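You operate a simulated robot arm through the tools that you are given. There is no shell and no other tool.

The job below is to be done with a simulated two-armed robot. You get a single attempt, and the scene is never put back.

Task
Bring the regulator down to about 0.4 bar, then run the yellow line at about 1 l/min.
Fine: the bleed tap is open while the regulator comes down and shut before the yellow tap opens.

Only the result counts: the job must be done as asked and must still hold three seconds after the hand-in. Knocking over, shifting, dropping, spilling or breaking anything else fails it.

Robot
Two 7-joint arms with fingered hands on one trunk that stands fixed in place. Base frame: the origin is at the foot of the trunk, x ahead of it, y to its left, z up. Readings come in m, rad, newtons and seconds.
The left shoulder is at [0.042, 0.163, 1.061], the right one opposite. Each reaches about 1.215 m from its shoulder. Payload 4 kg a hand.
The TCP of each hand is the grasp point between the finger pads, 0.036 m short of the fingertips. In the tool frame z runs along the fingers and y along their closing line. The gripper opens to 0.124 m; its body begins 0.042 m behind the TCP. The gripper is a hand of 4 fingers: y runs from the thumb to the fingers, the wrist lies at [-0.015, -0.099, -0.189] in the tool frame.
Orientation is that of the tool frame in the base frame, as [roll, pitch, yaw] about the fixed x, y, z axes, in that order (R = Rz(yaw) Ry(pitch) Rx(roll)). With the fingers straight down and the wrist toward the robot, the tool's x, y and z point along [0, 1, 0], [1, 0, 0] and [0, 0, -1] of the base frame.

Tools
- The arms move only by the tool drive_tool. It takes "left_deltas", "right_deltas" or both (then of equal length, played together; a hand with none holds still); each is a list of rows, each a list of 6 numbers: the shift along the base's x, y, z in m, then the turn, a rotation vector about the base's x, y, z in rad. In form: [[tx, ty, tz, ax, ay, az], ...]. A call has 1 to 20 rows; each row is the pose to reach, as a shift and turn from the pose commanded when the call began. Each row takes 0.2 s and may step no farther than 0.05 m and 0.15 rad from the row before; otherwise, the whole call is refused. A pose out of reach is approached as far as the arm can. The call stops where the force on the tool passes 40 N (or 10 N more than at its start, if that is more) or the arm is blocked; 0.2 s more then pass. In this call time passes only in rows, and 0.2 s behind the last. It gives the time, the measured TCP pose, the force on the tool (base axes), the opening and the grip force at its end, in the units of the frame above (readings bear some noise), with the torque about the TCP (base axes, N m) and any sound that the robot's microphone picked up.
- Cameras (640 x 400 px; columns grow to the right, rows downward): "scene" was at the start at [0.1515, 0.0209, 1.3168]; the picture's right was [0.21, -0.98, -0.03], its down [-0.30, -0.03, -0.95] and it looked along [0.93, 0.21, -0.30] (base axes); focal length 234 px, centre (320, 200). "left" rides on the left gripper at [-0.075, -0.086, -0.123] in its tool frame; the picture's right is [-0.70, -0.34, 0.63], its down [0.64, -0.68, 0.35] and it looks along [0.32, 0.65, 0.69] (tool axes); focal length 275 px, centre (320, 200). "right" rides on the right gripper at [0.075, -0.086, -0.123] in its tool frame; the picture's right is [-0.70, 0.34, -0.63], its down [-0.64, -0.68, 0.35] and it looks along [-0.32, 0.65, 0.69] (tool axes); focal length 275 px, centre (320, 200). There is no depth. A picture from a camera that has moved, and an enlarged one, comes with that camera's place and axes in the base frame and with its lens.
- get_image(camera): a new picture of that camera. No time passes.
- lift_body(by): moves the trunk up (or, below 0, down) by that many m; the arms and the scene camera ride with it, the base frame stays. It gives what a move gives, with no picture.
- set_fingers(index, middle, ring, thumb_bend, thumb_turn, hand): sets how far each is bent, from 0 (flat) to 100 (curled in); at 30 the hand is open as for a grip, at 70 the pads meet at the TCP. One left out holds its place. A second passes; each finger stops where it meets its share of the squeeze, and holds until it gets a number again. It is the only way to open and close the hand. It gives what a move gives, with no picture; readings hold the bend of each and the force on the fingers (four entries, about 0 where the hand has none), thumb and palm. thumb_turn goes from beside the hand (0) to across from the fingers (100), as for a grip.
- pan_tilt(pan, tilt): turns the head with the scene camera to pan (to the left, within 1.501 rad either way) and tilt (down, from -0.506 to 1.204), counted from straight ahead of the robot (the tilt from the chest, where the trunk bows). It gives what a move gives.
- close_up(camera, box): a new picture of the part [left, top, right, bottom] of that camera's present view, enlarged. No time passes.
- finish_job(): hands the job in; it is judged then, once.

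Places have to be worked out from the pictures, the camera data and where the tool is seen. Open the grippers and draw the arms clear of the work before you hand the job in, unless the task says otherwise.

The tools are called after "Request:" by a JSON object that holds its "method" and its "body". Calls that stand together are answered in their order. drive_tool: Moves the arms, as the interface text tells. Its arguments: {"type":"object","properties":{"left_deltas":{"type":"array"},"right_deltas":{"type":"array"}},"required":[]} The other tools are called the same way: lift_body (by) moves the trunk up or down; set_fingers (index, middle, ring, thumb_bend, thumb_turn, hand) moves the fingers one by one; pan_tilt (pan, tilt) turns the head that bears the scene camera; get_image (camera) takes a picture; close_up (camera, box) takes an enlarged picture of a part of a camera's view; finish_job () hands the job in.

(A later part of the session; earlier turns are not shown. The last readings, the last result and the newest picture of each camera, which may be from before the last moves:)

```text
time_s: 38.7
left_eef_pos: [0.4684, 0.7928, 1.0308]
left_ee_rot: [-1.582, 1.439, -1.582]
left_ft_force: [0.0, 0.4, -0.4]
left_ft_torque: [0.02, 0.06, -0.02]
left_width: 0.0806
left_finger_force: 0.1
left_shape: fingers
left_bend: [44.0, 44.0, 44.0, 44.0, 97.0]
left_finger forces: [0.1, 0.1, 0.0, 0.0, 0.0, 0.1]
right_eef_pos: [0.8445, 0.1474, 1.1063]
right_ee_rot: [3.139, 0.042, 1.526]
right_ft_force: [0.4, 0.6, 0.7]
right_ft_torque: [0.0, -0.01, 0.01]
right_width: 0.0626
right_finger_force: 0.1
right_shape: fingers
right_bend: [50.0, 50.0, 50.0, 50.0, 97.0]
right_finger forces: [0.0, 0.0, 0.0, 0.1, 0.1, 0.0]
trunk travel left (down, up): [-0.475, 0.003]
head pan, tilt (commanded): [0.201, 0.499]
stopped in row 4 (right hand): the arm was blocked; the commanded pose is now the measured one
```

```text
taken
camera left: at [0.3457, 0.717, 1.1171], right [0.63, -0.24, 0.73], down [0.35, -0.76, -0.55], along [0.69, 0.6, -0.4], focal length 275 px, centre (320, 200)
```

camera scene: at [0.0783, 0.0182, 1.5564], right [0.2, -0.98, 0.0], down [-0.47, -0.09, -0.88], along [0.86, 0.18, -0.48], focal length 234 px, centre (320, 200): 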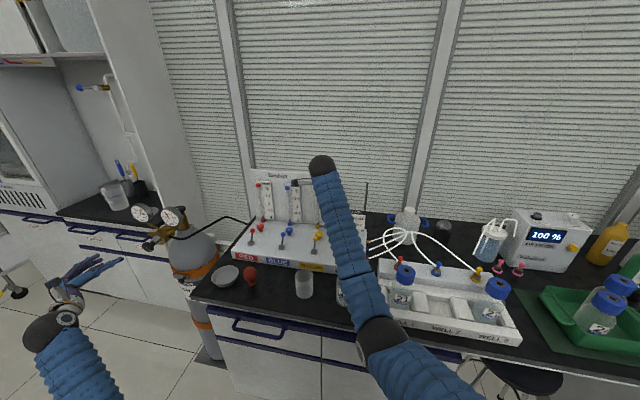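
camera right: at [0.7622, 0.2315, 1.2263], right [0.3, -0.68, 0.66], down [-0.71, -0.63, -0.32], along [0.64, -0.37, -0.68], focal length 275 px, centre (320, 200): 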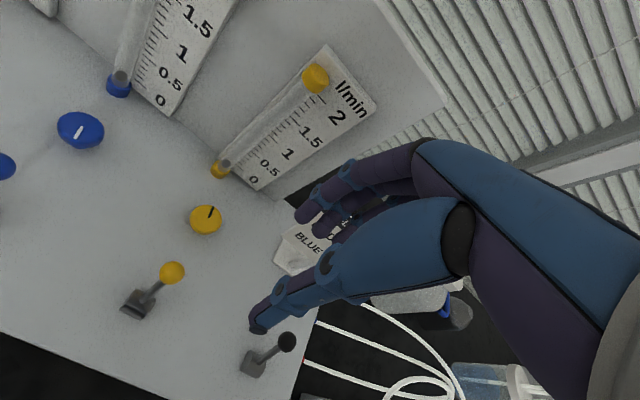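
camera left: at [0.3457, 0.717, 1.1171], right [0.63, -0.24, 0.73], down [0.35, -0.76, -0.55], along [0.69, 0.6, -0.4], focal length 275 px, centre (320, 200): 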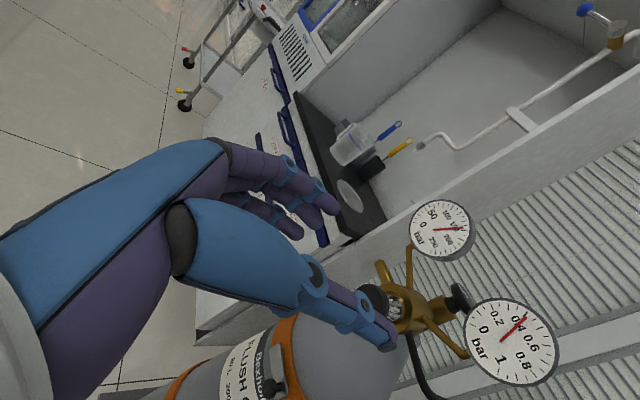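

The arm reported being blocked at y ≈ 0.147 with no force at the tool. I need to know whether it is a joint limit or a contact along the forearm, so I look closely around bottle 26 and the elbow.

Request:
{"method": "close_up", "body": {"camera": "scene", "box": [290, 220, 430, 350]}}

Request:
{"method": "pan_tilt", "body": {"pan": -0.1, "tilt": 0.9}}

Request:
{"method": "get_image", "body": {"camera": "scene"}}

```text
3.08 times, centred on (360, 285) of scene
camera zoom: at [0.0783, 0.0182, 1.5564], right [0.2, -0.98, 0.0], down [-0.47, -0.09, -0.88], along [0.86, 0.18, -0.48], focal length 719 px, centre (197, -62)
```

zoom: 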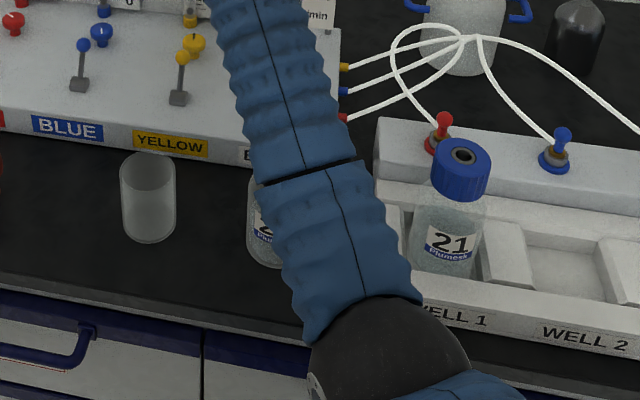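

```text
time_s: 39.6
left_eef_pos: [0.4685, 0.794, 1.0306]
left_ee_rot: [-1.571, 1.438, -1.57]
left_ft_force: [-0.6, -0.5, -0.4]
left_ft_torque: [-0.02, -0.01, 0.01]
left_width: 0.0806
left_finger_force: 0.0
left_shape: fingers
left_bend: [44.0, 44.0, 44.0, 44.0, 97.0]
left_finger forces: [0.0, 0.0, 0.0, 0.0, 0.1, 0.1]
right_eef_pos: [0.8445, 0.1481, 1.107]
right_ee_rot: [3.138, 0.042, 1.524]
right_ft_force: [0.5, 0.1, 0.2]
right_ft_torque: [-0.01, -0.02, 0.0]
right_width: 0.063
right_finger_force: 0.0
right_shape: fingers
right_bend: [50.0, 50.0, 50.0, 50.0, 97.0]
right_finger forces: [0.0, 0.0, 0.0, 0.0, 0.0, 0.1]
trunk travel left (down, up): [-0.475, 0.003]
head pan, tilt (commanded): [-0.099, 0.901]
```

```text
taken
camera scene: at [0.0641, -0.0063, 1.5226], right [-0.1, -1.0, 0.0], down [-0.78, 0.08, -0.62], along [0.62, -0.06, -0.78], focal length 234 px, centre (320, 200)
```

scene: 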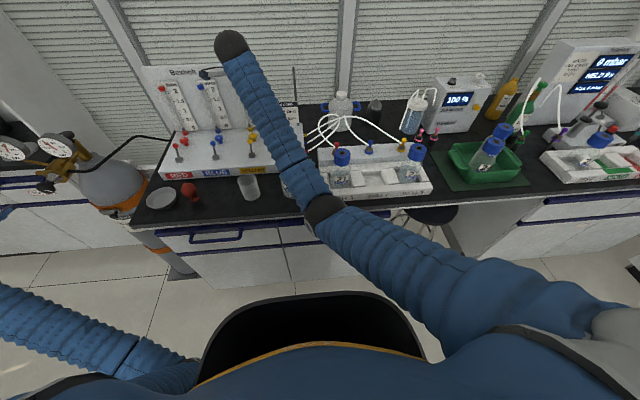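

Bottle 26 stands untouched and the forearm passes well above it (z ≈ 1.2), so the block is a joint limit from reaching across the body. The left arm faces the yellow controls more directly, so I park the right arm up and to the right, clear of the bench items.

Request:
{"method": "drive_tool", "body": {"right_deltas": [[0, 0, 0.03, 0, 0, 0], [0, -0.02, 0.065, 0, 0, 0], [-0.01, -0.055, 0.095, 0, 0, 0], [-0.03, -0.09, 0.12, 0, 0, 0], [-0.055, -0.125, 0.14, 0, 0, 0], [-0.085, -0.16, 0.15, 0, 0, 0], [-0.115, -0.195, 0.16, 0, 0, 0], [-0.145, -0.23, 0.165, 0, 0, 0], [-0.175, -0.265, 0.17, 0, 0, 0], [-0.205, -0.3, 0.17, 0, 0, 0], [-0.235, -0.335, 0.17, 0, 0, 0]]}}

Request:
{"method": "get_image", "body": {"camera": "scene"}}

```text
time_s: 42.2
left_eef_pos: [0.4692, 0.7946, 1.0312]
left_ee_rot: [-1.564, 1.44, -1.565]
left_ft_force: [0.8, -0.3, -0.3]
left_ft_torque: [-0.01, 0.01, -0.01]
left_width: 0.0804
left_finger_force: 0.1
left_shape: fingers
left_bend: [44.0, 44.0, 44.0, 44.0, 97.0]
left_finger forces: [0.0, 0.0, 0.0, 0.0, 0.0, 0.1]
right_eef_pos: [0.6784, -0.2438, 1.2225]
right_ee_rot: [3.08, 0.116, 1.449]
right_ft_force: [0.1, 0.0, -0.6]
right_ft_torque: [-0.03, 0.0, 0.02]
right_width: 0.0626
right_finger_force: 0.0
right_shape: fingers
right_bend: [50.0, 50.0, 50.0, 50.0, 98.0]
right_finger forces: [0.1, 0.0, 0.1, 0.0, 0.0, 0.0]
right hand out of reach, approached as far as the arm can: row 7, 8, 9, 10, 11
trunk travel left (down, up): [-0.475, 0.003]
head pan, tilt (commanded): [-0.099, 0.901]
stopped in row 11 (right hand): the arm was blocked; the commanded pose is now the measured one
```

```text
taken
camera scene: at [0.0645, -0.006, 1.5225], right [-0.1, -1.0, 0.0], down [-0.78, 0.08, -0.62], along [0.62, -0.06, -0.78], focal length 234 px, centre (320, 200)
```

scene: 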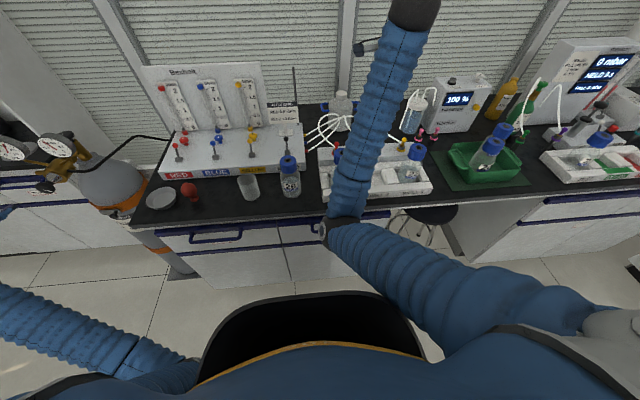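

The right hand is high over the rack with nothing disturbed, and all the bottles are standing. I raise the left hand away from the regulator and return it to a fingers-down pose so it can work the yellow tap.

Request:
{"method": "drive_tool", "body": {"left_deltas": [[0, 0, 0.035, 0.03, 0, 0], [0, 0, 0.07, 0.06, 0, 0], [0, 0, 0.105, 0.09, 0, 0], [0, 0, 0.14, 0.12, 0, 0], [0, 0, 0.175, 0.13, 0, 0], [0, 0, 0.21, 0.13, 0, 0], [0, 0, 0.245, 0.13, 0, 0], [0, 0, 0.28, 0.13, 0, 0], [0, 0, 0.315, 0.13, 0, 0], [0, 0, 0.35, 0.13, 0, 0]]}}

Request:
{"method": "drive_tool", "body": {"left_deltas": [[0, -0.007, 0.006, 0.0806, 0.0806, -0.0806], [0, -0.014, 0.012, 0.1612, 0.1612, -0.1612], [0, -0.021, 0.018, 0.2418, 0.2418, -0.2418], [0, -0.028, 0.024, 0.3224, 0.3224, -0.3224], [0, -0.035, 0.03, 0.403, 0.403, -0.403], [0, -0.042, 0.036, 0.4836, 0.4836, -0.4836], [0, -0.049, 0.042, 0.5642, 0.5642, -0.5642], [0, -0.056, 0.048, 0.6448, 0.6448, -0.6448], [0, -0.063, 0.054, 0.7254, 0.7254, -0.7254], [0, -0.07, 0.06, 0.806, 0.806, -0.806], [0, -0.077, 0.066, 0.8866, 0.8866, -0.8866], [0, -0.084, 0.072, 0.9672, 0.9672, -0.9672], [0, -0.091, 0.078, 1.0478, 1.0478, -1.0478], [0, -0.098, 0.084, 1.1284, 1.1284, -1.1284], [0, -0.104, 0.09, 1.209, 1.209, -1.209]]}}

Request:
{"method": "pan_tilt", "body": {"pan": 0.4, "tilt": 0.6}}

Request:
{"method": "get_image", "body": {"camera": "scene"}}

```text
time_s: 44.4
left_eef_pos: [0.4679, 0.7941, 1.3812]
left_ee_rot: [-1.114, 1.57, -1.114]
left_ft_force: [0.6, 0.3, 0.2]
left_ft_torque: [-0.04, 0.01, -0.01]
left_width: 0.0807
left_finger_force: 0.1
left_shape: fingers
left_bend: [44.0, 44.0, 44.0, 44.0, 97.0]
left_finger forces: [0.0, 0.0, 0.1, 0.0, 0.1, 0.0]
right_eef_pos: [0.6769, -0.2445, 1.2207]
right_ee_rot: [3.083, 0.115, 1.453]
right_ft_force: [0.4, -0.8, 0.6]
right_ft_torque: [-0.01, 0.0, 0.03]
right_width: 0.0625
right_finger_force: 0.1
right_shape: fingers
right_bend: [50.0, 50.0, 50.0, 50.0, 98.0]
right_finger forces: [0.0, 0.1, 0.1, 0.0, 0.1, 0.0]
trunk travel left (down, up): [-0.475, 0.003]
head pan, tilt (commanded): [-0.099, 0.901]
```

```text
time_s: 47.6
left_eef_pos: [0.4686, 0.6891, 1.4718]
left_ee_rot: [-3.14, -0.001, 1.572]
left_ft_force: [0.5, 0.1, -0.1]
left_ft_torque: [0.03, -0.02, -0.01]
left_width: 0.0806
left_finger_force: 0.1
left_shape: fingers
left_bend: [44.0, 44.0, 44.0, 44.0, 97.0]
left_finger forces: [0.0, 0.1, 0.1, 0.0, 0.0, 0.0]
right_eef_pos: [0.676, -0.2441, 1.2224]
right_ee_rot: [3.083, 0.114, 1.452]
right_ft_force: [-0.8, -0.6, -0.3]
right_ft_torque: [0.0, 0.01, 0.01]
right_width: 0.062
right_finger_force: 0.0
right_shape: fingers
right_bend: [50.0, 50.0, 50.0, 50.0, 98.0]
right_finger forces: [0.1, 0.1, 0.0, 0.1, 0.0, 0.0]
trunk travel left (down, up): [-0.475, 0.003]
head pan, tilt (commanded): [-0.099, 0.901]
```

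```text
time_s: 48.5
left_eef_pos: [0.4691, 0.6891, 1.4708]
left_ee_rot: [3.141, 0.0, 1.571]
left_ft_force: [-0.3, 0.0, -0.3]
left_ft_torque: [0.04, 0.03, 0.03]
left_width: 0.0806
left_finger_force: 0.0
left_shape: fingers
left_bend: [44.0, 44.0, 44.0, 44.0, 97.0]
left_finger forces: [0.1, 0.0, 0.1, 0.0, 0.0, 0.1]
right_eef_pos: [0.6775, -0.2445, 1.2216]
right_ee_rot: [3.083, 0.114, 1.453]
right_ft_force: [-0.4, -0.9, 0.3]
right_ft_torque: [0.0, -0.03, -0.02]
right_width: 0.0623
right_finger_force: 0.1
right_shape: fingers
right_bend: [50.0, 50.0, 50.0, 50.0, 98.0]
right_finger forces: [0.0, 0.1, 0.1, 0.1, 0.0, 0.0]
trunk travel left (down, up): [-0.475, 0.003]
head pan, tilt (commanded): [0.4, 0.6]
```

```text
taken
camera scene: at [0.0701, 0.0355, 1.5472], right [0.39, -0.92, 0.0], down [-0.52, -0.22, -0.82], along [0.76, 0.32, -0.57], focal length 234 px, centre (320, 200)
```

scene: 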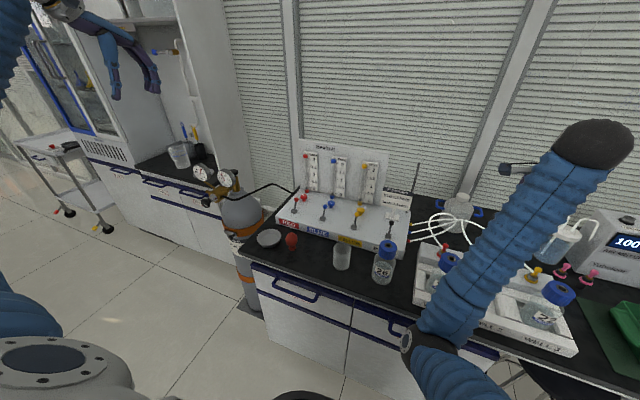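

Everything on the bench is in place. I set the left fingers to the same narrow straddle (50) and bring the left hand toward the yellow lever, staying high.

Request:
{"method": "set_fingers", "body": {"hand": "left", "index": 50, "middle": 50, "ring": 50, "thumb_bend": 50}}

Request:
{"method": "drive_tool", "body": {"left_deltas": [[0.02, -0.03, -0.01, 0, 0, 0], [0.04, -0.06, -0.02, 0, 0, 0], [0.06, -0.09, -0.03, 0, 0, 0], [0.08, -0.12, -0.04, 0, 0, 0], [0.1, -0.15, -0.05, 0, 0, 0], [0.12, -0.18, -0.06, 0, 0, 0], [0.14, -0.21, -0.08, 0, 0, 0], [0.16, -0.24, -0.1, 0, 0, 0], [0.18, -0.27, -0.12, 0, 0, 0], [0.2, -0.3, -0.14, 0, 0, 0]]}}

Request:
{"method": "get_image", "body": {"camera": "scene"}}

Request:
{"method": "get_image", "body": {"camera": "left"}}

```text
time_s: 49.5
left_eef_pos: [0.4696, 0.6906, 1.4695]
left_ee_rot: [-3.142, 0.0, 1.57]
left_ft_force: [0.0, -0.3, -0.3]
left_ft_torque: [-0.01, -0.02, -0.01]
left_width: 0.0626
left_finger_force: 0.0
left_shape: fingers
left_bend: [50.0, 50.0, 50.0, 50.0, 97.0]
left_finger forces: [0.1, 0.0, 0.0, 0.1, 0.0, 0.0]
right_eef_pos: [0.6781, -0.2438, 1.2218]
right_ee_rot: [3.082, 0.115, 1.452]
right_ft_force: [0.4, -0.2, -0.4]
right_ft_torque: [-0.01, -0.02, 0.0]
right_width: 0.0621
right_finger_force: 0.0
right_shape: fingers
right_bend: [50.0, 50.0, 50.0, 50.0, 98.0]
right_finger forces: [0.1, 0.0, 0.0, 0.0, 0.0, 0.0]
trunk travel left (down, up): [-0.475, 0.003]
head pan, tilt (commanded): [0.4, 0.6]
```

```text
time_s: 51.7
left_eef_pos: [0.6704, 0.3888, 1.3301]
left_ee_rot: [-3.139, 0.001, 1.573]
left_ft_force: [-0.5, -0.3, -0.1]
left_ft_torque: [0.03, 0.03, 0.01]
left_width: 0.062
left_finger_force: 0.1
left_shape: fingers
left_bend: [50.0, 50.0, 50.0, 50.0, 98.0]
left_finger forces: [0.0, 0.0, 0.1, 0.0, 0.0, 0.1]
right_eef_pos: [0.6806, -0.2444, 1.2215]
right_ee_rot: [3.085, 0.115, 1.452]
right_ft_force: [0.4, -1.0, 0.7]
right_ft_torque: [-0.02, 0.02, 0.0]
right_width: 0.0622
right_finger_force: 0.1
right_shape: fingers
right_bend: [50.0, 50.0, 50.0, 50.0, 98.0]
right_finger forces: [0.0, 0.0, 0.1, 0.0, 0.0, 0.0]
trunk travel left (down, up): [-0.475, 0.003]
head pan, tilt (commanded): [0.4, 0.6]
```

```text
taken
camera scene: at [0.0719, 0.0341, 1.5472], right [0.39, -0.92, 0.0], down [-0.52, -0.22, -0.82], along [0.76, 0.32, -0.57], focal length 234 px, centre (320, 200)
```

scene: 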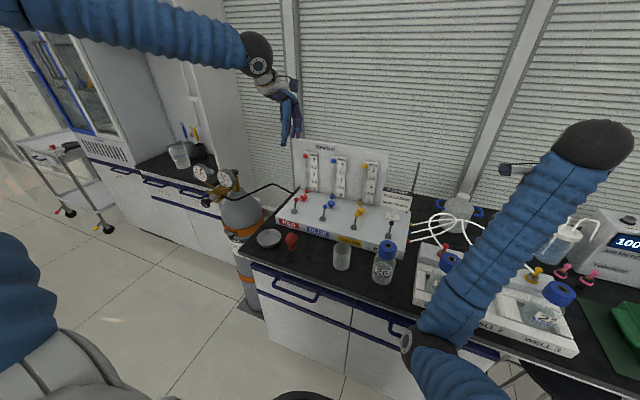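

```text
taken
camera left: at [0.5848, 0.3124, 1.4533], right [-0.34, -0.7, -0.63], down [-0.68, 0.64, -0.34], along [0.65, 0.32, -0.69], focal length 275 px, centre (320, 200)
```

left: 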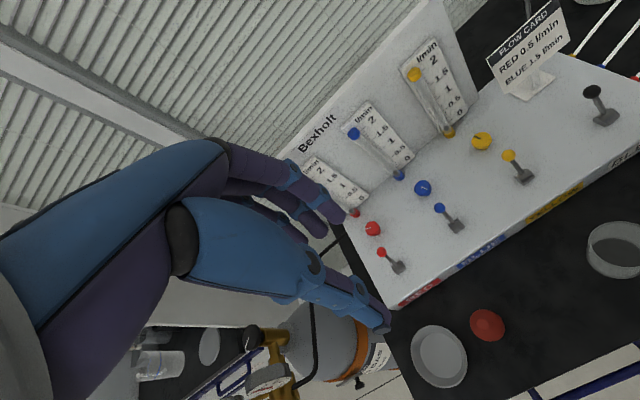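

The left arm reaches comfortably, with the elbow out to the left, and this camera again puts the yellow ball at about [0.834, 0.19, 0.948]. I continue to a hover above it.

Request:
{"method": "drive_tool", "body": {"left_deltas": [[0.019, -0.0245, -0.025, 0, 0, 0], [0.038, -0.049, -0.05, 0, 0, 0], [0.057, -0.0735, -0.075, 0, 0, 0], [0.076, -0.098, -0.1, 0, 0, 0], [0.095, -0.1225, -0.125, 0, 0, 0], [0.114, -0.147, -0.15, 0, 0, 0], [0.133, -0.1715, -0.175, 0, 0, 0], [0.155, -0.196, -0.2, 0, 0, 0]]}}

Request:
{"method": "get_image", "body": {"camera": "scene"}}

Request:
{"method": "get_image", "body": {"camera": "left"}}

```text
time_s: 53.5
left_eef_pos: [0.8248, 0.1932, 1.1294]
left_ee_rot: [-3.14, 0.001, 1.573]
left_ft_force: [-0.5, -0.4, 0.4]
left_ft_torque: [0.04, 0.01, -0.01]
left_width: 0.0621
left_finger_force: 0.1
left_shape: fingers
left_bend: [50.0, 50.0, 50.0, 50.0, 98.0]
left_finger forces: [0.0, 0.1, 0.1, 0.0, 0.1, 0.1]
right_eef_pos: [0.6796, -0.2429, 1.2205]
right_ee_rot: [3.084, 0.117, 1.452]
right_ft_force: [-0.1, -0.2, -1.0]
right_ft_torque: [0.02, 0.02, 0.0]
right_width: 0.0625
right_finger_force: 0.1
right_shape: fingers
right_bend: [50.0, 50.0, 50.0, 50.0, 98.0]
right_finger forces: [0.1, 0.0, 0.0, 0.0, 0.0, 0.0]
trunk travel left (down, up): [-0.475, 0.003]
head pan, tilt (commanded): [0.4, 0.6]
```

```text
taken
camera scene: at [0.0724, 0.0354, 1.5471], right [0.39, -0.92, 0.0], down [-0.52, -0.22, -0.82], along [0.76, 0.32, -0.57], focal length 234 px, centre (320, 200)
```

scene: 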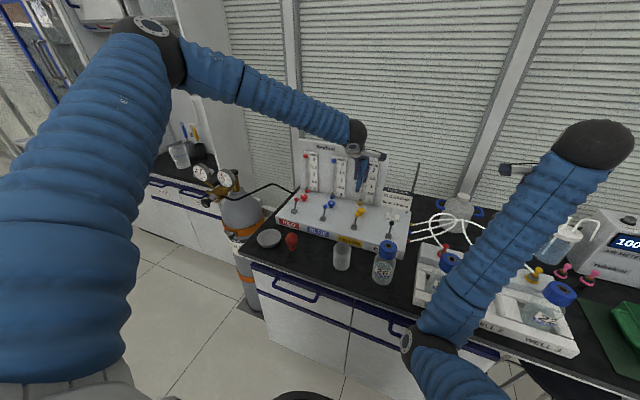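

```text
taken
camera left: at [0.7391, 0.1173, 1.2525], right [-0.34, -0.7, -0.63], down [-0.68, 0.64, -0.35], along [0.65, 0.32, -0.69], focal length 275 px, centre (320, 200)
```

left: 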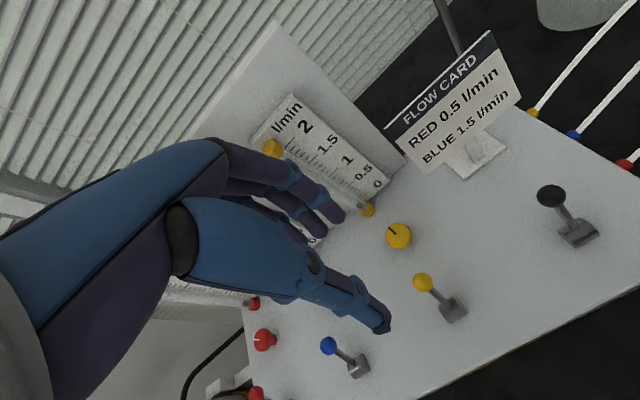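

The left arm comes in from above with plenty of clearance. I centre over the ball (y ≈ 0.188) and descend to just above it.

Request:
{"method": "drive_tool", "body": {"left_deltas": [[0, -0.003, -0.03, 0, 0, 0], [0, -0.005, -0.06, 0, 0, 0], [0, -0.005, -0.09, 0, 0, 0], [0, -0.005, -0.115, 0, 0, 0], [0, -0.005, -0.13, 0, 0, 0]]}}

Request:
{"method": "get_image", "body": {"camera": "left"}}

Request:
{"method": "close_up", "body": {"camera": "scene", "box": [280, 120, 440, 260]}}

```text
time_s: 54.7
left_eef_pos: [0.8054, 0.2067, 1.0163]
left_ee_rot: [3.14, 0.001, 1.572]
left_ft_force: [0.0, 1.0, 0.3]
left_ft_torque: [0.0, 0.0, -0.02]
left_width: 0.062
left_finger_force: 0.0
left_shape: fingers
left_bend: [50.0, 50.0, 50.0, 50.0, 98.0]
left_finger forces: [0.1, 0.0, 0.0, 0.1, 0.0, 0.0]
left hand out of reach, approached as far as the arm can: row 3, 4, 5
right_eef_pos: [0.6783, -0.2448, 1.2225]
right_ee_rot: [3.082, 0.116, 1.452]
right_ft_force: [-0.2, -0.4, 1.1]
right_ft_torque: [0.01, 0.0, 0.01]
right_width: 0.0624
right_finger_force: 0.2
right_shape: fingers
right_bend: [50.0, 50.0, 50.0, 50.0, 98.0]
right_finger forces: [0.1, 0.0, 0.1, 0.1, 0.0, 0.1]
trunk travel left (down, up): [-0.475, 0.003]
head pan, tilt (commanded): [0.4, 0.6]
```

```text
taken
camera left: at [0.7197, 0.1313, 1.14], right [-0.34, -0.7, -0.63], down [-0.68, 0.64, -0.35], along [0.65, 0.32, -0.69], focal length 275 px, centre (320, 200)
```

left: 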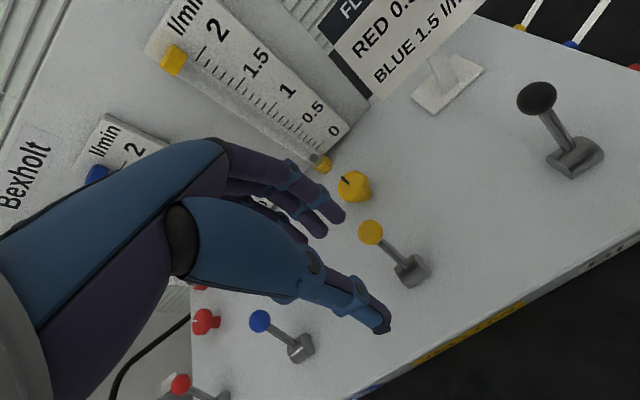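

```text
2.86 times, centred on (360, 190) of scene
camera zoom: at [0.0703, 0.0356, 1.5473], right [0.39, -0.92, 0.0], down [-0.52, -0.22, -0.82], along [0.76, 0.32, -0.57], focal length 668 px, centre (206, 229)
```

zoom: 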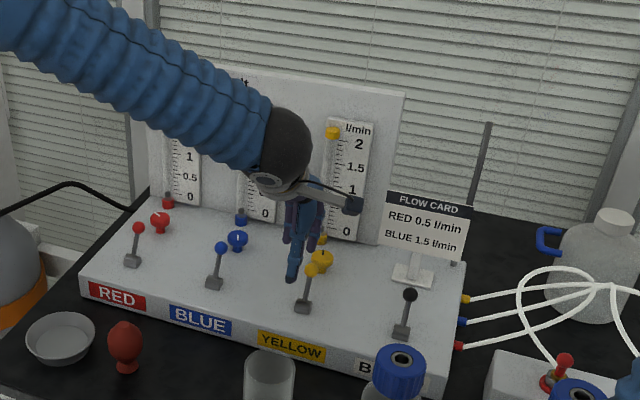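

The left arm ran out of reach a bit above the lever because the trunk is raised so high. I raise both hands relative to the trunk, bringing the right hand back to its comfortable high pose, so the trunk can come down safely.

Request:
{"method": "drive_tool", "body": {"left_deltas": [[0, 0, 0.02, 0, 0, 0], [0, 0, 0.045, 0, 0, 0], [0, 0, 0.07, 0, 0, 0], [0, 0, 0.1, 0, 0, 0], [0, 0, 0.13, 0, 0, 0], [0, 0, 0.15, 0, 0, 0], [0, 0, 0.16, 0, 0, 0], [0, 0, 0.17, 0, 0, 0], [0, 0, 0.18, 0, 0, 0], [0, 0, 0.18, 0, 0, 0]], "right_deltas": [[0.02, 0.035, 0.01, 0, 0, 0], [0.04, 0.07, 0.02, 0, 0, 0], [0.06, 0.105, 0.03, 0, 0, 0], [0.075, 0.145, 0.04, 0, 0, 0], [0.085, 0.18, 0.055, 0, 0, 0], [0.085, 0.205, 0.085, 0, 0, 0], [0.08, 0.22, 0.12, 0, 0, 0], [0.07, 0.235, 0.16, 0, 0, 0], [0.06, 0.245, 0.2, 0, 0, 0], [0.055, 0.25, 0.23, 0, 0, 0]]}}

Request:
{"method": "get_image", "body": {"camera": "scene"}}

```text
time_s: 56.9
left_eef_pos: [0.8064, 0.2063, 1.1974]
left_ee_rot: [3.141, 0.0, 1.573]
left_ft_force: [-0.2, 0.1, -0.1]
left_ft_torque: [-0.02, 0.03, 0.0]
left_width: 0.0621
left_finger_force: 0.0
left_shape: fingers
left_bend: [50.0, 50.0, 50.0, 50.0, 98.0]
left_finger forces: [0.0, 0.0, 0.0, 0.0, 0.2, 0.1]
right_eef_pos: [0.8067, -0.0022, 1.4211]
right_ee_rot: [3.068, 0.114, 1.455]
right_ft_force: [0.0, 0.4, -0.3]
right_ft_torque: [0.0, 0.01, -0.01]
right_width: 0.0624
right_finger_force: 0.1
right_shape: fingers
right_bend: [50.0, 50.0, 50.0, 50.0, 98.0]
right_finger forces: [0.0, 0.0, 0.0, 0.1, 0.0, 0.0]
right hand out of reach, approached as far as the arm can: row 7, 8, 9, 10
trunk travel left (down, up): [-0.475, 0.003]
head pan, tilt (commanded): [0.4, 0.6]
```

```text
taken
camera scene: at [0.0704, 0.0359, 1.5473], right [0.39, -0.92, 0.0], down [-0.52, -0.22, -0.82], along [0.76, 0.32, -0.57], focal length 234 px, centre (320, 200)
```

scene: 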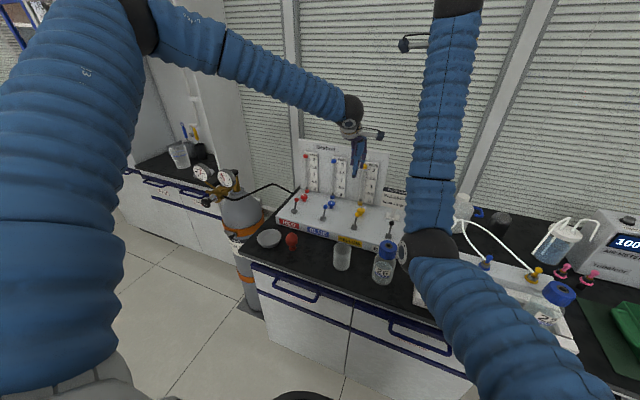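

Both hands are high now. I lower the trunk 0.15 m in two steps and check the view between them.

Request:
{"method": "lift_body", "body": {"by": -0.08}}

Request:
{"method": "get_image", "body": {"camera": "scene"}}

```text
time_s: 58.1
left_eef_pos: [0.8062, 0.2057, 1.1174]
left_ee_rot: [3.141, -0.002, 1.57]
left_ft_force: [-0.5, -1.0, -0.1]
left_ft_torque: [-0.02, 0.02, -0.02]
left_width: 0.0624
left_finger_force: 0.1
left_shape: fingers
left_bend: [50.0, 50.0, 50.0, 50.0, 98.0]
left_finger forces: [0.0, 0.0, 0.1, 0.0, 0.1, 0.0]
right_eef_pos: [0.8119, -0.0016, 1.3265]
right_ee_rot: [3.084, 0.115, 1.458]
right_ft_force: [0.7, 0.4, 0.1]
right_ft_torque: [0.0, -0.01, 0.02]
right_width: 0.0622
right_finger_force: 0.1
right_shape: fingers
right_bend: [50.0, 50.0, 50.0, 50.0, 98.0]
right_finger forces: [0.0, 0.1, 0.0, 0.0, 0.0, 0.0]
trunk travel left (down, up): [-0.395, 0.083]
head pan, tilt (commanded): [0.4, 0.6]
```

```text
taken
camera scene: at [0.0779, 0.0354, 1.4658], right [0.39, -0.92, -0.01], down [-0.54, -0.22, -0.82], along [0.75, 0.32, -0.58], focal length 234 px, centre (320, 200)
```

scene: 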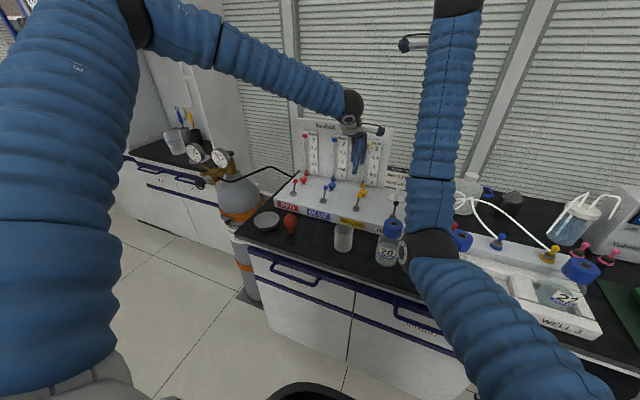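

The right elbow stays well behind bottle 26 (x ≈ 0.48 against 0.61). I lower the trunk another 0.07 m.

Request:
{"method": "lift_body", "body": {"by": -0.07}}

Request:
{"method": "get_image", "body": {"camera": "scene"}}

Request:
{"method": "get_image", "body": {"camera": "left"}}

```text
time_s: 59.2
left_eef_pos: [0.8047, 0.2059, 1.0489]
left_ee_rot: [3.138, 0.001, 1.57]
left_ft_force: [0.0, -0.3, 1.2]
left_ft_torque: [0.0, 0.0, -0.01]
left_width: 0.0622
left_finger_force: 0.1
left_shape: fingers
left_bend: [50.0, 50.0, 50.0, 50.0, 98.0]
left_finger forces: [0.0, 0.1, 0.1, 0.1, 0.0, 0.0]
right_eef_pos: [0.8211, -0.002, 1.235]
right_ee_rot: [3.104, 0.117, 1.461]
right_ft_force: [-0.4, 0.1, -0.7]
right_ft_torque: [0.03, -0.02, 0.0]
right_width: 0.0622
right_finger_force: 0.1
right_shape: fingers
right_bend: [50.0, 50.0, 50.0, 50.0, 98.0]
right_finger forces: [0.0, 0.1, 0.0, 0.0, 0.0, 0.1]
trunk travel left (down, up): [-0.325, 0.153]
head pan, tilt (commanded): [0.4, 0.6]
```

```text
taken
camera scene: at [0.0946, 0.0353, 1.3907], right [0.39, -0.92, -0.02], down [-0.57, -0.22, -0.79], along [0.73, 0.32, -0.61], focal length 234 px, centre (320, 200)
```

scene: 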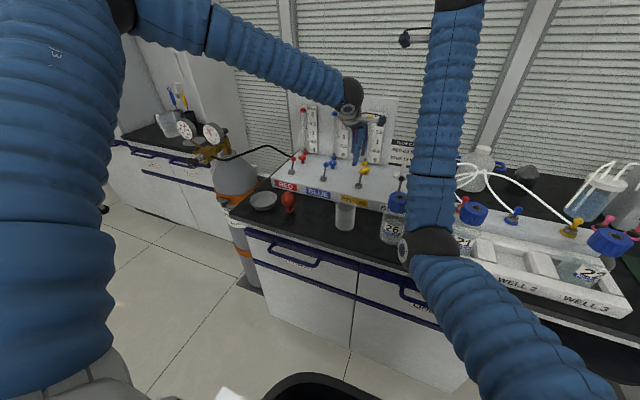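

```text
taken
camera left: at [0.7202, 0.1304, 1.1716], right [-0.34, -0.7, -0.63], down [-0.68, 0.64, -0.35], along [0.65, 0.32, -0.69], focal length 275 px, centre (320, 200)
```

left: 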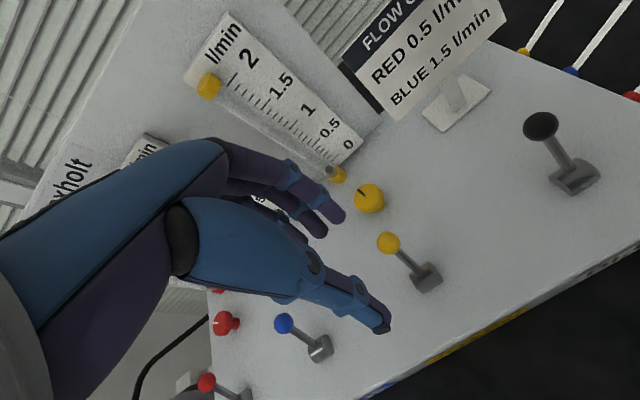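

The left hand hovers just behind the yellow lever at z ≈ 1.05. I centre it over the ball and lower to the straddling height.

Request:
{"method": "drive_tool", "body": {"left_deltas": [[0.012, -0.01, 0, 0, 0, 0], [0.021, -0.018, -0.01, 0, 0, 0], [0.021, -0.018, -0.03, 0, 0, 0], [0.021, -0.018, -0.05, 0, 0, 0]]}}

Request:
{"method": "get_image", "body": {"camera": "left"}}

```text
time_s: 60.2
left_eef_pos: [0.8288, 0.1893, 0.9966]
left_ee_rot: [-3.14, 0.0, 1.57]
left_ft_force: [-0.9, 0.3, 0.7]
left_ft_torque: [0.0, 0.01, -0.01]
left_width: 0.0623
left_finger_force: 0.1
left_shape: fingers
left_bend: [50.0, 50.0, 50.0, 50.0, 98.0]
left_finger forces: [0.1, 0.0, 0.0, 0.0, 0.0, 0.0]
right_eef_pos: [0.8212, -0.0018, 1.2325]
right_ee_rot: [3.108, 0.117, 1.46]
right_ft_force: [-0.1, 0.2, 0.2]
right_ft_torque: [-0.01, 0.0, 0.01]
right_width: 0.0623
right_finger_force: 0.0
right_shape: fingers
right_bend: [50.0, 50.0, 50.0, 50.0, 98.0]
right_finger forces: [0.0, 0.0, 0.0, 0.0, 0.0, 0.0]
trunk travel left (down, up): [-0.325, 0.153]
head pan, tilt (commanded): [0.4, 0.6]
```

```text
taken
camera left: at [0.7425, 0.1135, 1.1198], right [-0.34, -0.7, -0.63], down [-0.68, 0.64, -0.35], along [0.65, 0.32, -0.69], focal length 275 px, centre (320, 200)
```

left: 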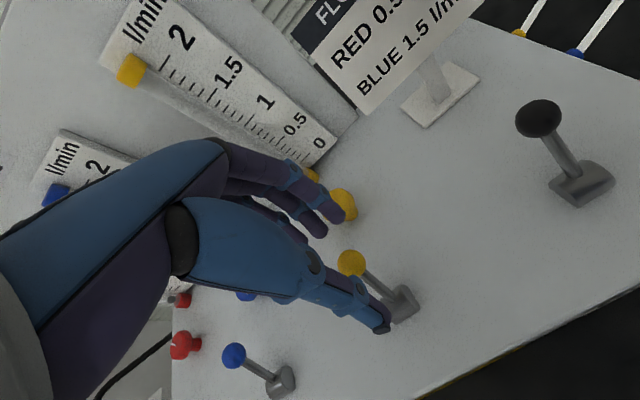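

The ball sits between the thumb and fingers in the picture. I lower 30 mm to straddle it.

Request:
{"method": "drive_tool", "body": {"left_deltas": [[-0.002, 0, -0.015, 0, 0, 0], [-0.003, 0, -0.03, 0, 0, 0]]}}

Request:
{"method": "get_image", "body": {"camera": "left"}}

```text
time_s: 60.8
left_eef_pos: [0.8257, 0.1887, 0.9669]
left_ee_rot: [-3.14, 0.001, 1.57]
left_ft_force: [-0.3, -0.8, -0.8]
left_ft_torque: [0.0, 0.04, 0.0]
left_width: 0.062
left_finger_force: 0.1
left_shape: fingers
left_bend: [50.0, 50.0, 50.0, 50.0, 98.0]
left_finger forces: [0.0, 0.0, 0.0, 0.1, 0.0, 0.1]
right_eef_pos: [0.8217, -0.0022, 1.2338]
right_ee_rot: [3.107, 0.118, 1.461]
right_ft_force: [0.2, -0.2, 0.6]
right_ft_torque: [0.02, -0.03, 0.02]
right_width: 0.0621
right_finger_force: 0.2
right_shape: fingers
right_bend: [50.0, 50.0, 50.0, 50.0, 98.0]
right_finger forces: [0.0, 0.0, 0.0, 0.0, 0.0, 0.0]
trunk travel left (down, up): [-0.325, 0.153]
head pan, tilt (commanded): [0.4, 0.6]
```

```text
taken
camera left: at [0.7392, 0.1129, 1.0905], right [-0.34, -0.7, -0.63], down [-0.68, 0.64, -0.35], along [0.65, 0.32, -0.69], focal length 275 px, centre (320, 200)
```

left: 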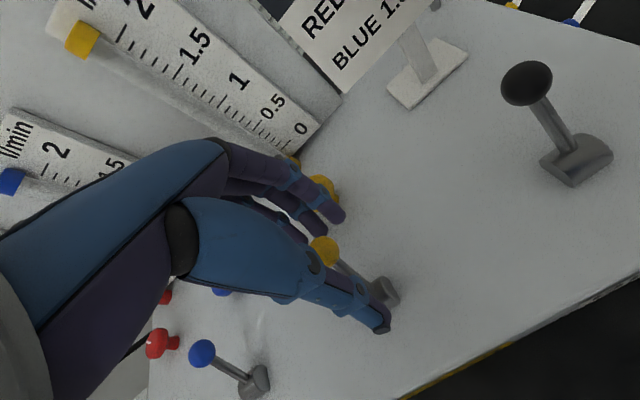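

The bleed lever is visibly in the shut lean, so I pull the yellow lever toward the robot in small steps.

Request:
{"method": "drive_tool", "body": {"left_deltas": [[-0.01, 0, 0, 0, 0, 0], [-0.02, 0, 0, 0, 0, 0], [-0.03, 0, 0, 0, 0, 0], [-0.04, 0, 0, 0, 0, 0], [-0.05, 0, 0, 0, 0, 0], [-0.058, 0, 0, 0, 0, 0]]}}

Request:
{"method": "get_image", "body": {"camera": "left"}}

Request:
{"method": "get_image", "body": {"camera": "scene"}}

```text
time_s: 62.2
left_eef_pos: [0.7666, 0.1884, 0.9676]
left_ee_rot: [-3.14, 0.001, 1.569]
left_ft_force: [0.2, 0.3, 0.3]
left_ft_torque: [0.01, -0.01, 0.0]
left_width: 0.0621
left_finger_force: 0.1
left_shape: fingers
left_bend: [50.0, 50.0, 50.0, 50.0, 98.0]
left_finger forces: [0.0, 0.0, 0.0, 0.0, 0.1, 0.0]
right_eef_pos: [0.8212, -0.003, 1.2338]
right_ee_rot: [3.105, 0.118, 1.459]
right_ft_force: [0.4, 0.4, 0.4]
right_ft_torque: [0.03, 0.02, -0.01]
right_width: 0.0621
right_finger_force: 0.1
right_shape: fingers
right_bend: [50.0, 50.0, 50.0, 50.0, 98.0]
right_finger forces: [0.0, 0.1, 0.1, 0.0, 0.0, 0.0]
trunk travel left (down, up): [-0.325, 0.153]
head pan, tilt (commanded): [0.4, 0.6]
```

```text
taken
camera left: at [0.6805, 0.1127, 1.0907], right [-0.34, -0.7, -0.63], down [-0.68, 0.64, -0.35], along [0.65, 0.32, -0.69], focal length 275 px, centre (320, 200)
```

left: 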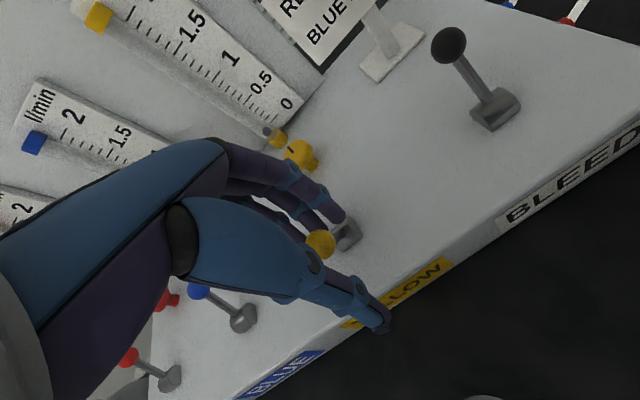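

```text
taken
camera scene: at [0.0953, 0.0355, 1.3905], right [0.39, -0.92, -0.02], down [-0.57, -0.22, -0.79], along [0.73, 0.32, -0.61], focal length 234 px, centre (320, 200)
```

scene: 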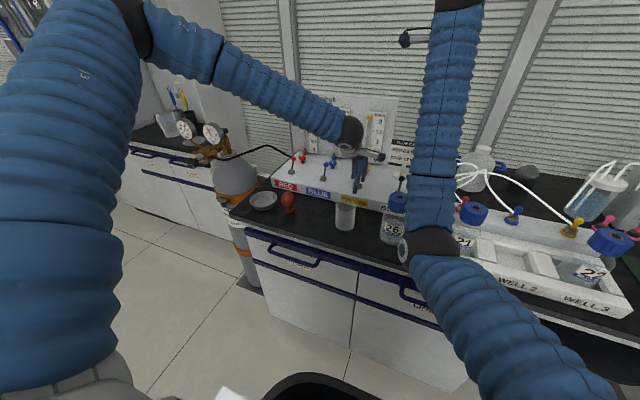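

The yellow lever has flipped to the open side. I raise the left hand clear, then look at the yellow float and the gauge.

Request:
{"method": "drive_tool", "body": {"left_deltas": [[0.004, 0, 0.02, 0, 0, 0], [0.004, 0, 0.05, 0, 0, 0], [0.004, 0, 0.08, 0, 0, 0]]}}

Request:
{"method": "get_image", "body": {"camera": "left"}}

Request:
{"method": "close_up", "body": {"camera": "scene", "box": [160, 90, 260, 170]}}

Request:
{"method": "close_up", "body": {"camera": "scene", "box": [340, 90, 420, 150]}}

```text
time_s: 63.0
left_eef_pos: [0.77, 0.1884, 1.0487]
left_ee_rot: [3.141, 0.001, 1.572]
left_ft_force: [-0.3, -0.7, -0.9]
left_ft_torque: [0.0, -0.02, 0.0]
left_width: 0.0621
left_finger_force: 0.0
left_shape: fingers
left_bend: [50.0, 50.0, 50.0, 50.0, 98.0]
left_finger forces: [0.0, 0.0, 0.0, 0.0, 0.0, 0.0]
right_eef_pos: [0.8209, -0.0028, 1.2332]
right_ee_rot: [3.104, 0.118, 1.46]
right_ft_force: [-1.4, -0.2, 0.1]
right_ft_torque: [0.03, 0.01, -0.01]
right_width: 0.0623
right_finger_force: 0.1
right_shape: fingers
right_bend: [50.0, 50.0, 50.0, 50.0, 98.0]
right_finger forces: [0.0, 0.0, 0.0, 0.0, 0.0, 0.0]
trunk travel left (down, up): [-0.325, 0.153]
head pan, tilt (commanded): [0.4, 0.6]
```

```text
taken
camera left: at [0.6841, 0.1125, 1.1712], right [-0.34, -0.7, -0.63], down [-0.68, 0.64, -0.35], along [0.65, 0.32, -0.69], focal length 275 px, centre (320, 200)
```

left: 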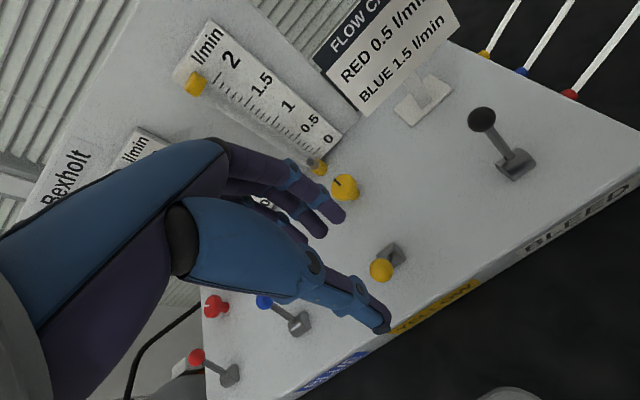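

```text
5.00 times, centred on (210, 130) of scene
camera zoom: at [0.0948, 0.0353, 1.3906], right [0.39, -0.92, -0.02], down [-0.57, -0.22, -0.79], along [0.73, 0.32, -0.61], focal length 1168 px, centre (870, 550)
```

zoom: 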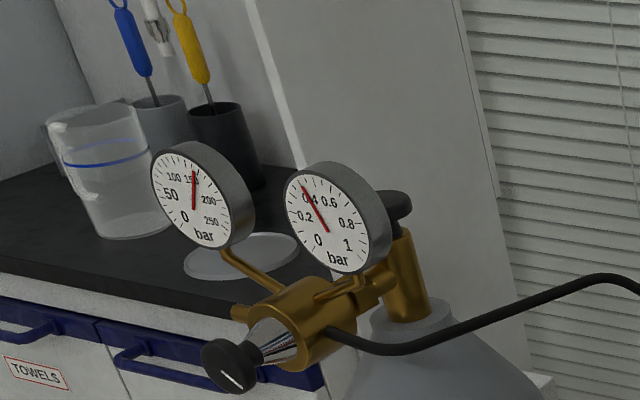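

```text
6.67 times, centred on (380, 120) of scene
camera zoom: at [0.0948, 0.0353, 1.3906], right [0.39, -0.92, -0.02], down [-0.57, -0.22, -0.79], along [0.73, 0.32, -0.61], focal length 1558 px, centre (-80, 733)
```

zoom: 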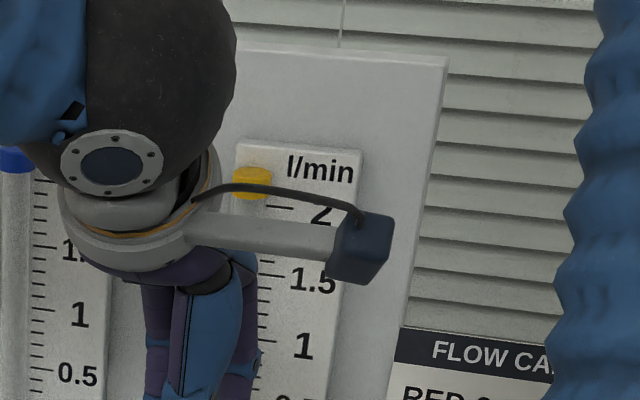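

The gauge still shows about 0.4. I zoom in on the yellow float and the yellow needle knob in the left camera.

Request:
{"method": "close_up", "body": {"camera": "left", "box": [170, 20, 370, 220]}}

Request:
{"method": "close_up", "body": {"camera": "left", "box": [290, 140, 390, 220]}}

```text
2.00 times, centred on (270, 120) of left
camera zoom: at [0.6841, 0.1125, 1.1712], right [-0.34, -0.7, -0.63], down [-0.68, 0.64, -0.35], along [0.65, 0.32, -0.69], focal length 551 px, centre (420, 360)
```

zoom: 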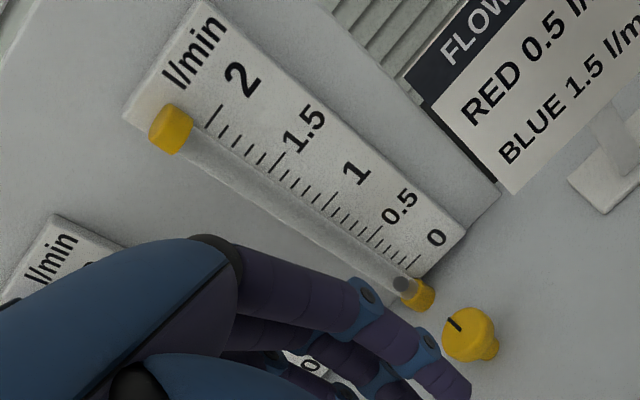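

```text
5.00 times, centred on (340, 180) of left
camera zoom: at [0.6841, 0.1125, 1.1712], right [-0.34, -0.7, -0.63], down [-0.68, 0.64, -0.35], along [0.65, 0.32, -0.69], focal length 1376 px, centre (220, 300)
```

zoom: 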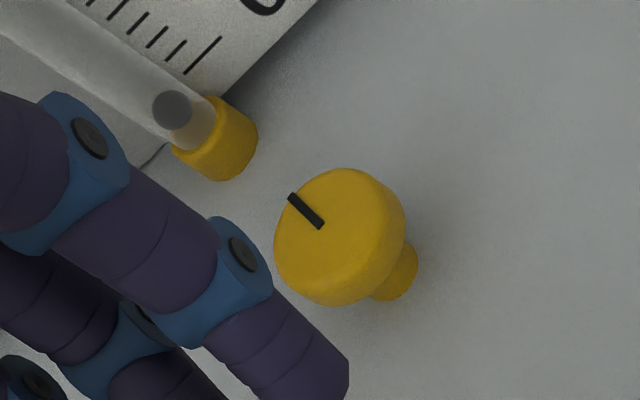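

The float is still on zero, so the yellow needle valve is closed and must be opened by turning it anticlockwise. The knob cap is about 33 mm wide at [0.912, 0.192], top z ≈ 0.922. I check what the right camera can see of the yellow scale while the left hand works.

Request:
{"method": "get_image", "body": {"camera": "right"}}

Request:
{"method": "drive_tool", "body": {"left_deltas": [[0.02, 0, 0, 0, 0, -0.13], [0.045, 0.001, 0, 0, 0, -0.26], [0.07, 0.002, 0, 0, 0, -0.39], [0.095, 0.003, 0, 0, 0, -0.52], [0.12, 0.003, 0, 0, 0, -0.65], [0.142, 0.004, 0, 0, 0, -0.785]]}}

Request:
{"method": "get_image", "body": {"camera": "left"}}

Request:
{"method": "get_image", "body": {"camera": "scene"}}

```text
taken
camera right: at [0.7411, 0.0956, 1.3438], right [0.24, -0.65, 0.72], down [-0.74, -0.61, -0.29], along [0.63, -0.46, -0.63], focal length 275 px, centre (320, 200)
```

right: 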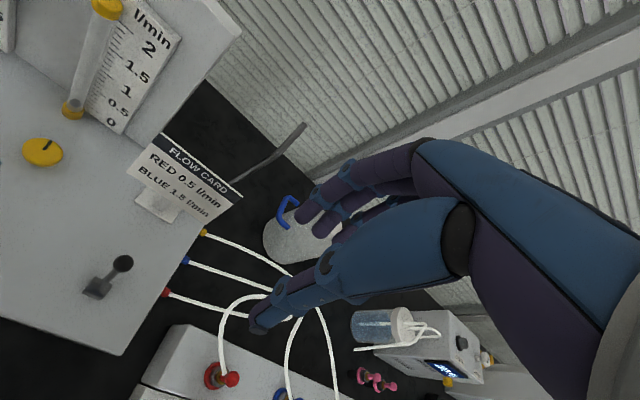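

```text
time_s: 64.4
left_eef_pos: [0.9137, 0.1926, 1.0446]
left_ee_rot: [3.141, 0.002, 0.787]
left_ft_force: [0.2, -0.4, -1.4]
left_ft_torque: [0.01, 0.0, -0.02]
left_width: 0.0621
left_finger_force: 0.1
left_shape: fingers
left_bend: [50.0, 50.0, 50.0, 50.0, 98.0]
left_finger forces: [0.0, 0.1, 0.1, 0.1, 0.0, 0.0]
right_eef_pos: [0.8217, -0.0021, 1.2315]
right_ee_rot: [3.106, 0.12, 1.46]
right_ft_force: [0.2, 0.9, -0.4]
right_ft_torque: [0.01, 0.04, 0.01]
right_width: 0.0625
right_finger_force: 0.0
right_shape: fingers
right_bend: [50.0, 50.0, 50.0, 50.0, 98.0]
right_finger forces: [0.1, 0.0, 0.0, 0.1, 0.0, 0.0]
trunk travel left (down, up): [-0.325, 0.153]
head pan, tilt (commanded): [0.4, 0.6]
```

```text
taken
camera left: at [0.8005, 0.2002, 1.1692], right [-0.73, -0.26, -0.63], down [-0.03, 0.94, -0.35], along [0.68, -0.24, -0.69], focal length 275 px, centre (320, 200)
```

left: 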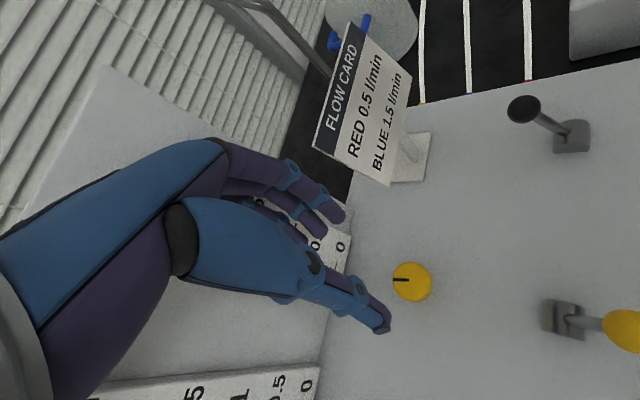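

```text
taken
camera scene: at [0.0966, 0.0359, 1.3903], right [0.39, -0.92, -0.02], down [-0.57, -0.22, -0.79], along [0.73, 0.32, -0.61], focal length 234 px, centre (320, 200)
```

scene: 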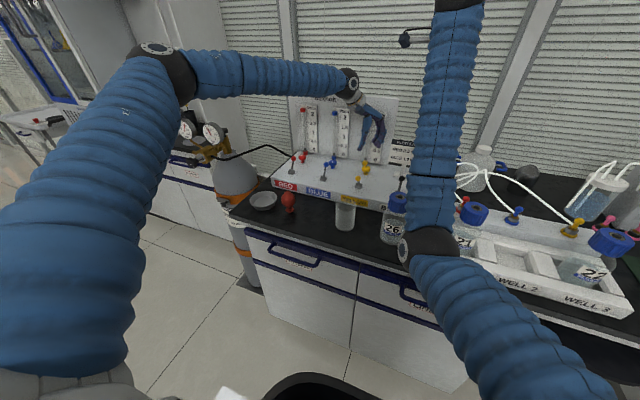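

The hand reached a 45° heading with clear space to the flow card (about 35 mm). My refined estimate of the knob is [0.908, 0.190]. I check the right camera's line of sight to the yellow scale.

Request:
{"method": "close_up", "body": {"camera": "right", "box": [0, 0, 240, 200]}}

Request:
{"method": "close_up", "body": {"camera": "scene", "box": [320, 80, 420, 200]}}

```text
2.00 times, centred on (120, 100) of right
camera zoom: at [0.7429, 0.0965, 1.3424], right [0.25, -0.65, 0.72], down [-0.74, -0.61, -0.29], along [0.63, -0.46, -0.63], focal length 551 px, centre (720, 400)
```

zoom: 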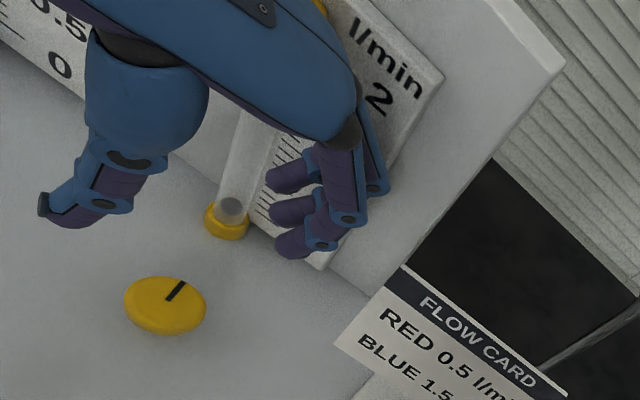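

```text
3.33 times, centred on (370, 140) of scene
camera zoom: at [0.0966, 0.0359, 1.3903], right [0.39, -0.92, -0.02], down [-0.57, -0.22, -0.79], along [0.73, 0.32, -0.61], focal length 779 px, centre (153, 400)
```

zoom: 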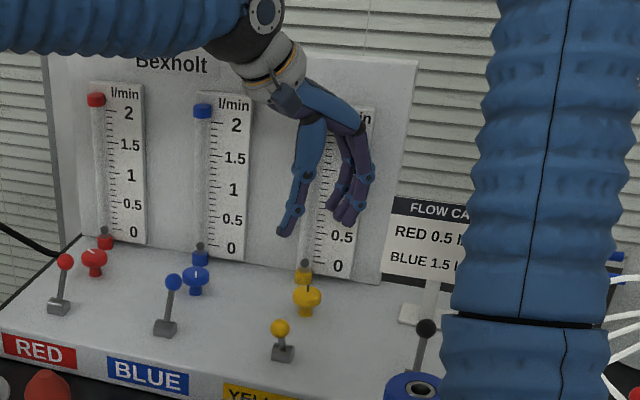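

The yellow lever is clearly open and the other three levers lean shut. I lower the left hand over the yellow needle knob in two steps.

Request:
{"method": "drive_tool", "body": {"left_deltas": [[-0.003, -0.001, -0.02, 0, 0, 0], [-0.005, -0.002, -0.045, 0, 0, 0], [-0.005, -0.002, -0.065, 0, 0, 0]]}}

Request:
{"method": "get_image", "body": {"camera": "left"}}

Request:
{"method": "close_up", "body": {"camera": "right", "box": [0, 0, 240, 200]}}

```text
time_s: 65.2
left_eef_pos: [0.9077, 0.1901, 0.9812]
left_ee_rot: [-3.14, -0.001, 0.788]
left_ft_force: [0.5, 0.3, 0.1]
left_ft_torque: [0.04, -0.02, -0.02]
left_width: 0.0622
left_finger_force: 0.0
left_shape: fingers
left_bend: [50.0, 50.0, 50.0, 50.0, 98.0]
left_finger forces: [0.0, 0.1, 0.1, 0.0, 0.1, 0.1]
right_eef_pos: [0.8206, -0.0007, 1.2327]
right_ee_rot: [3.107, 0.117, 1.461]
right_ft_force: [0.2, 0.0, 0.2]
right_ft_torque: [0.01, 0.01, 0.01]
right_width: 0.0624
right_finger_force: 0.1
right_shape: fingers
right_bend: [50.0, 50.0, 50.0, 50.0, 98.0]
right_finger forces: [0.1, 0.0, 0.0, 0.1, 0.1, 0.0]
trunk travel left (down, up): [-0.325, 0.153]
head pan, tilt (commanded): [0.4, 0.6]
```

```text
taken
camera left: at [0.7948, 0.1977, 1.1048], right [-0.73, -0.26, -0.63], down [-0.03, 0.94, -0.35], along [0.68, -0.24, -0.69], focal length 275 px, centre (320, 200)
```

left: 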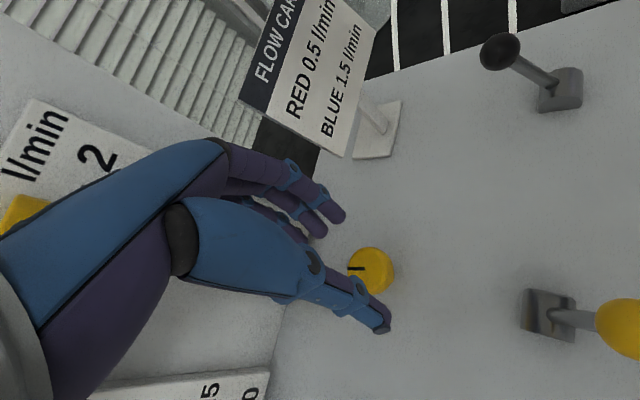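

```text
2.00 times, centred on (120, 100) of right
camera zoom: at [0.7421, 0.0961, 1.3431], right [0.24, -0.65, 0.72], down [-0.74, -0.61, -0.29], along [0.63, -0.46, -0.63], focal length 551 px, centre (720, 400)
```

zoom: 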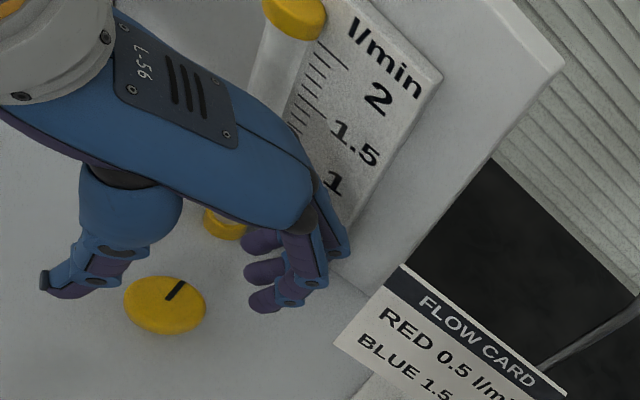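

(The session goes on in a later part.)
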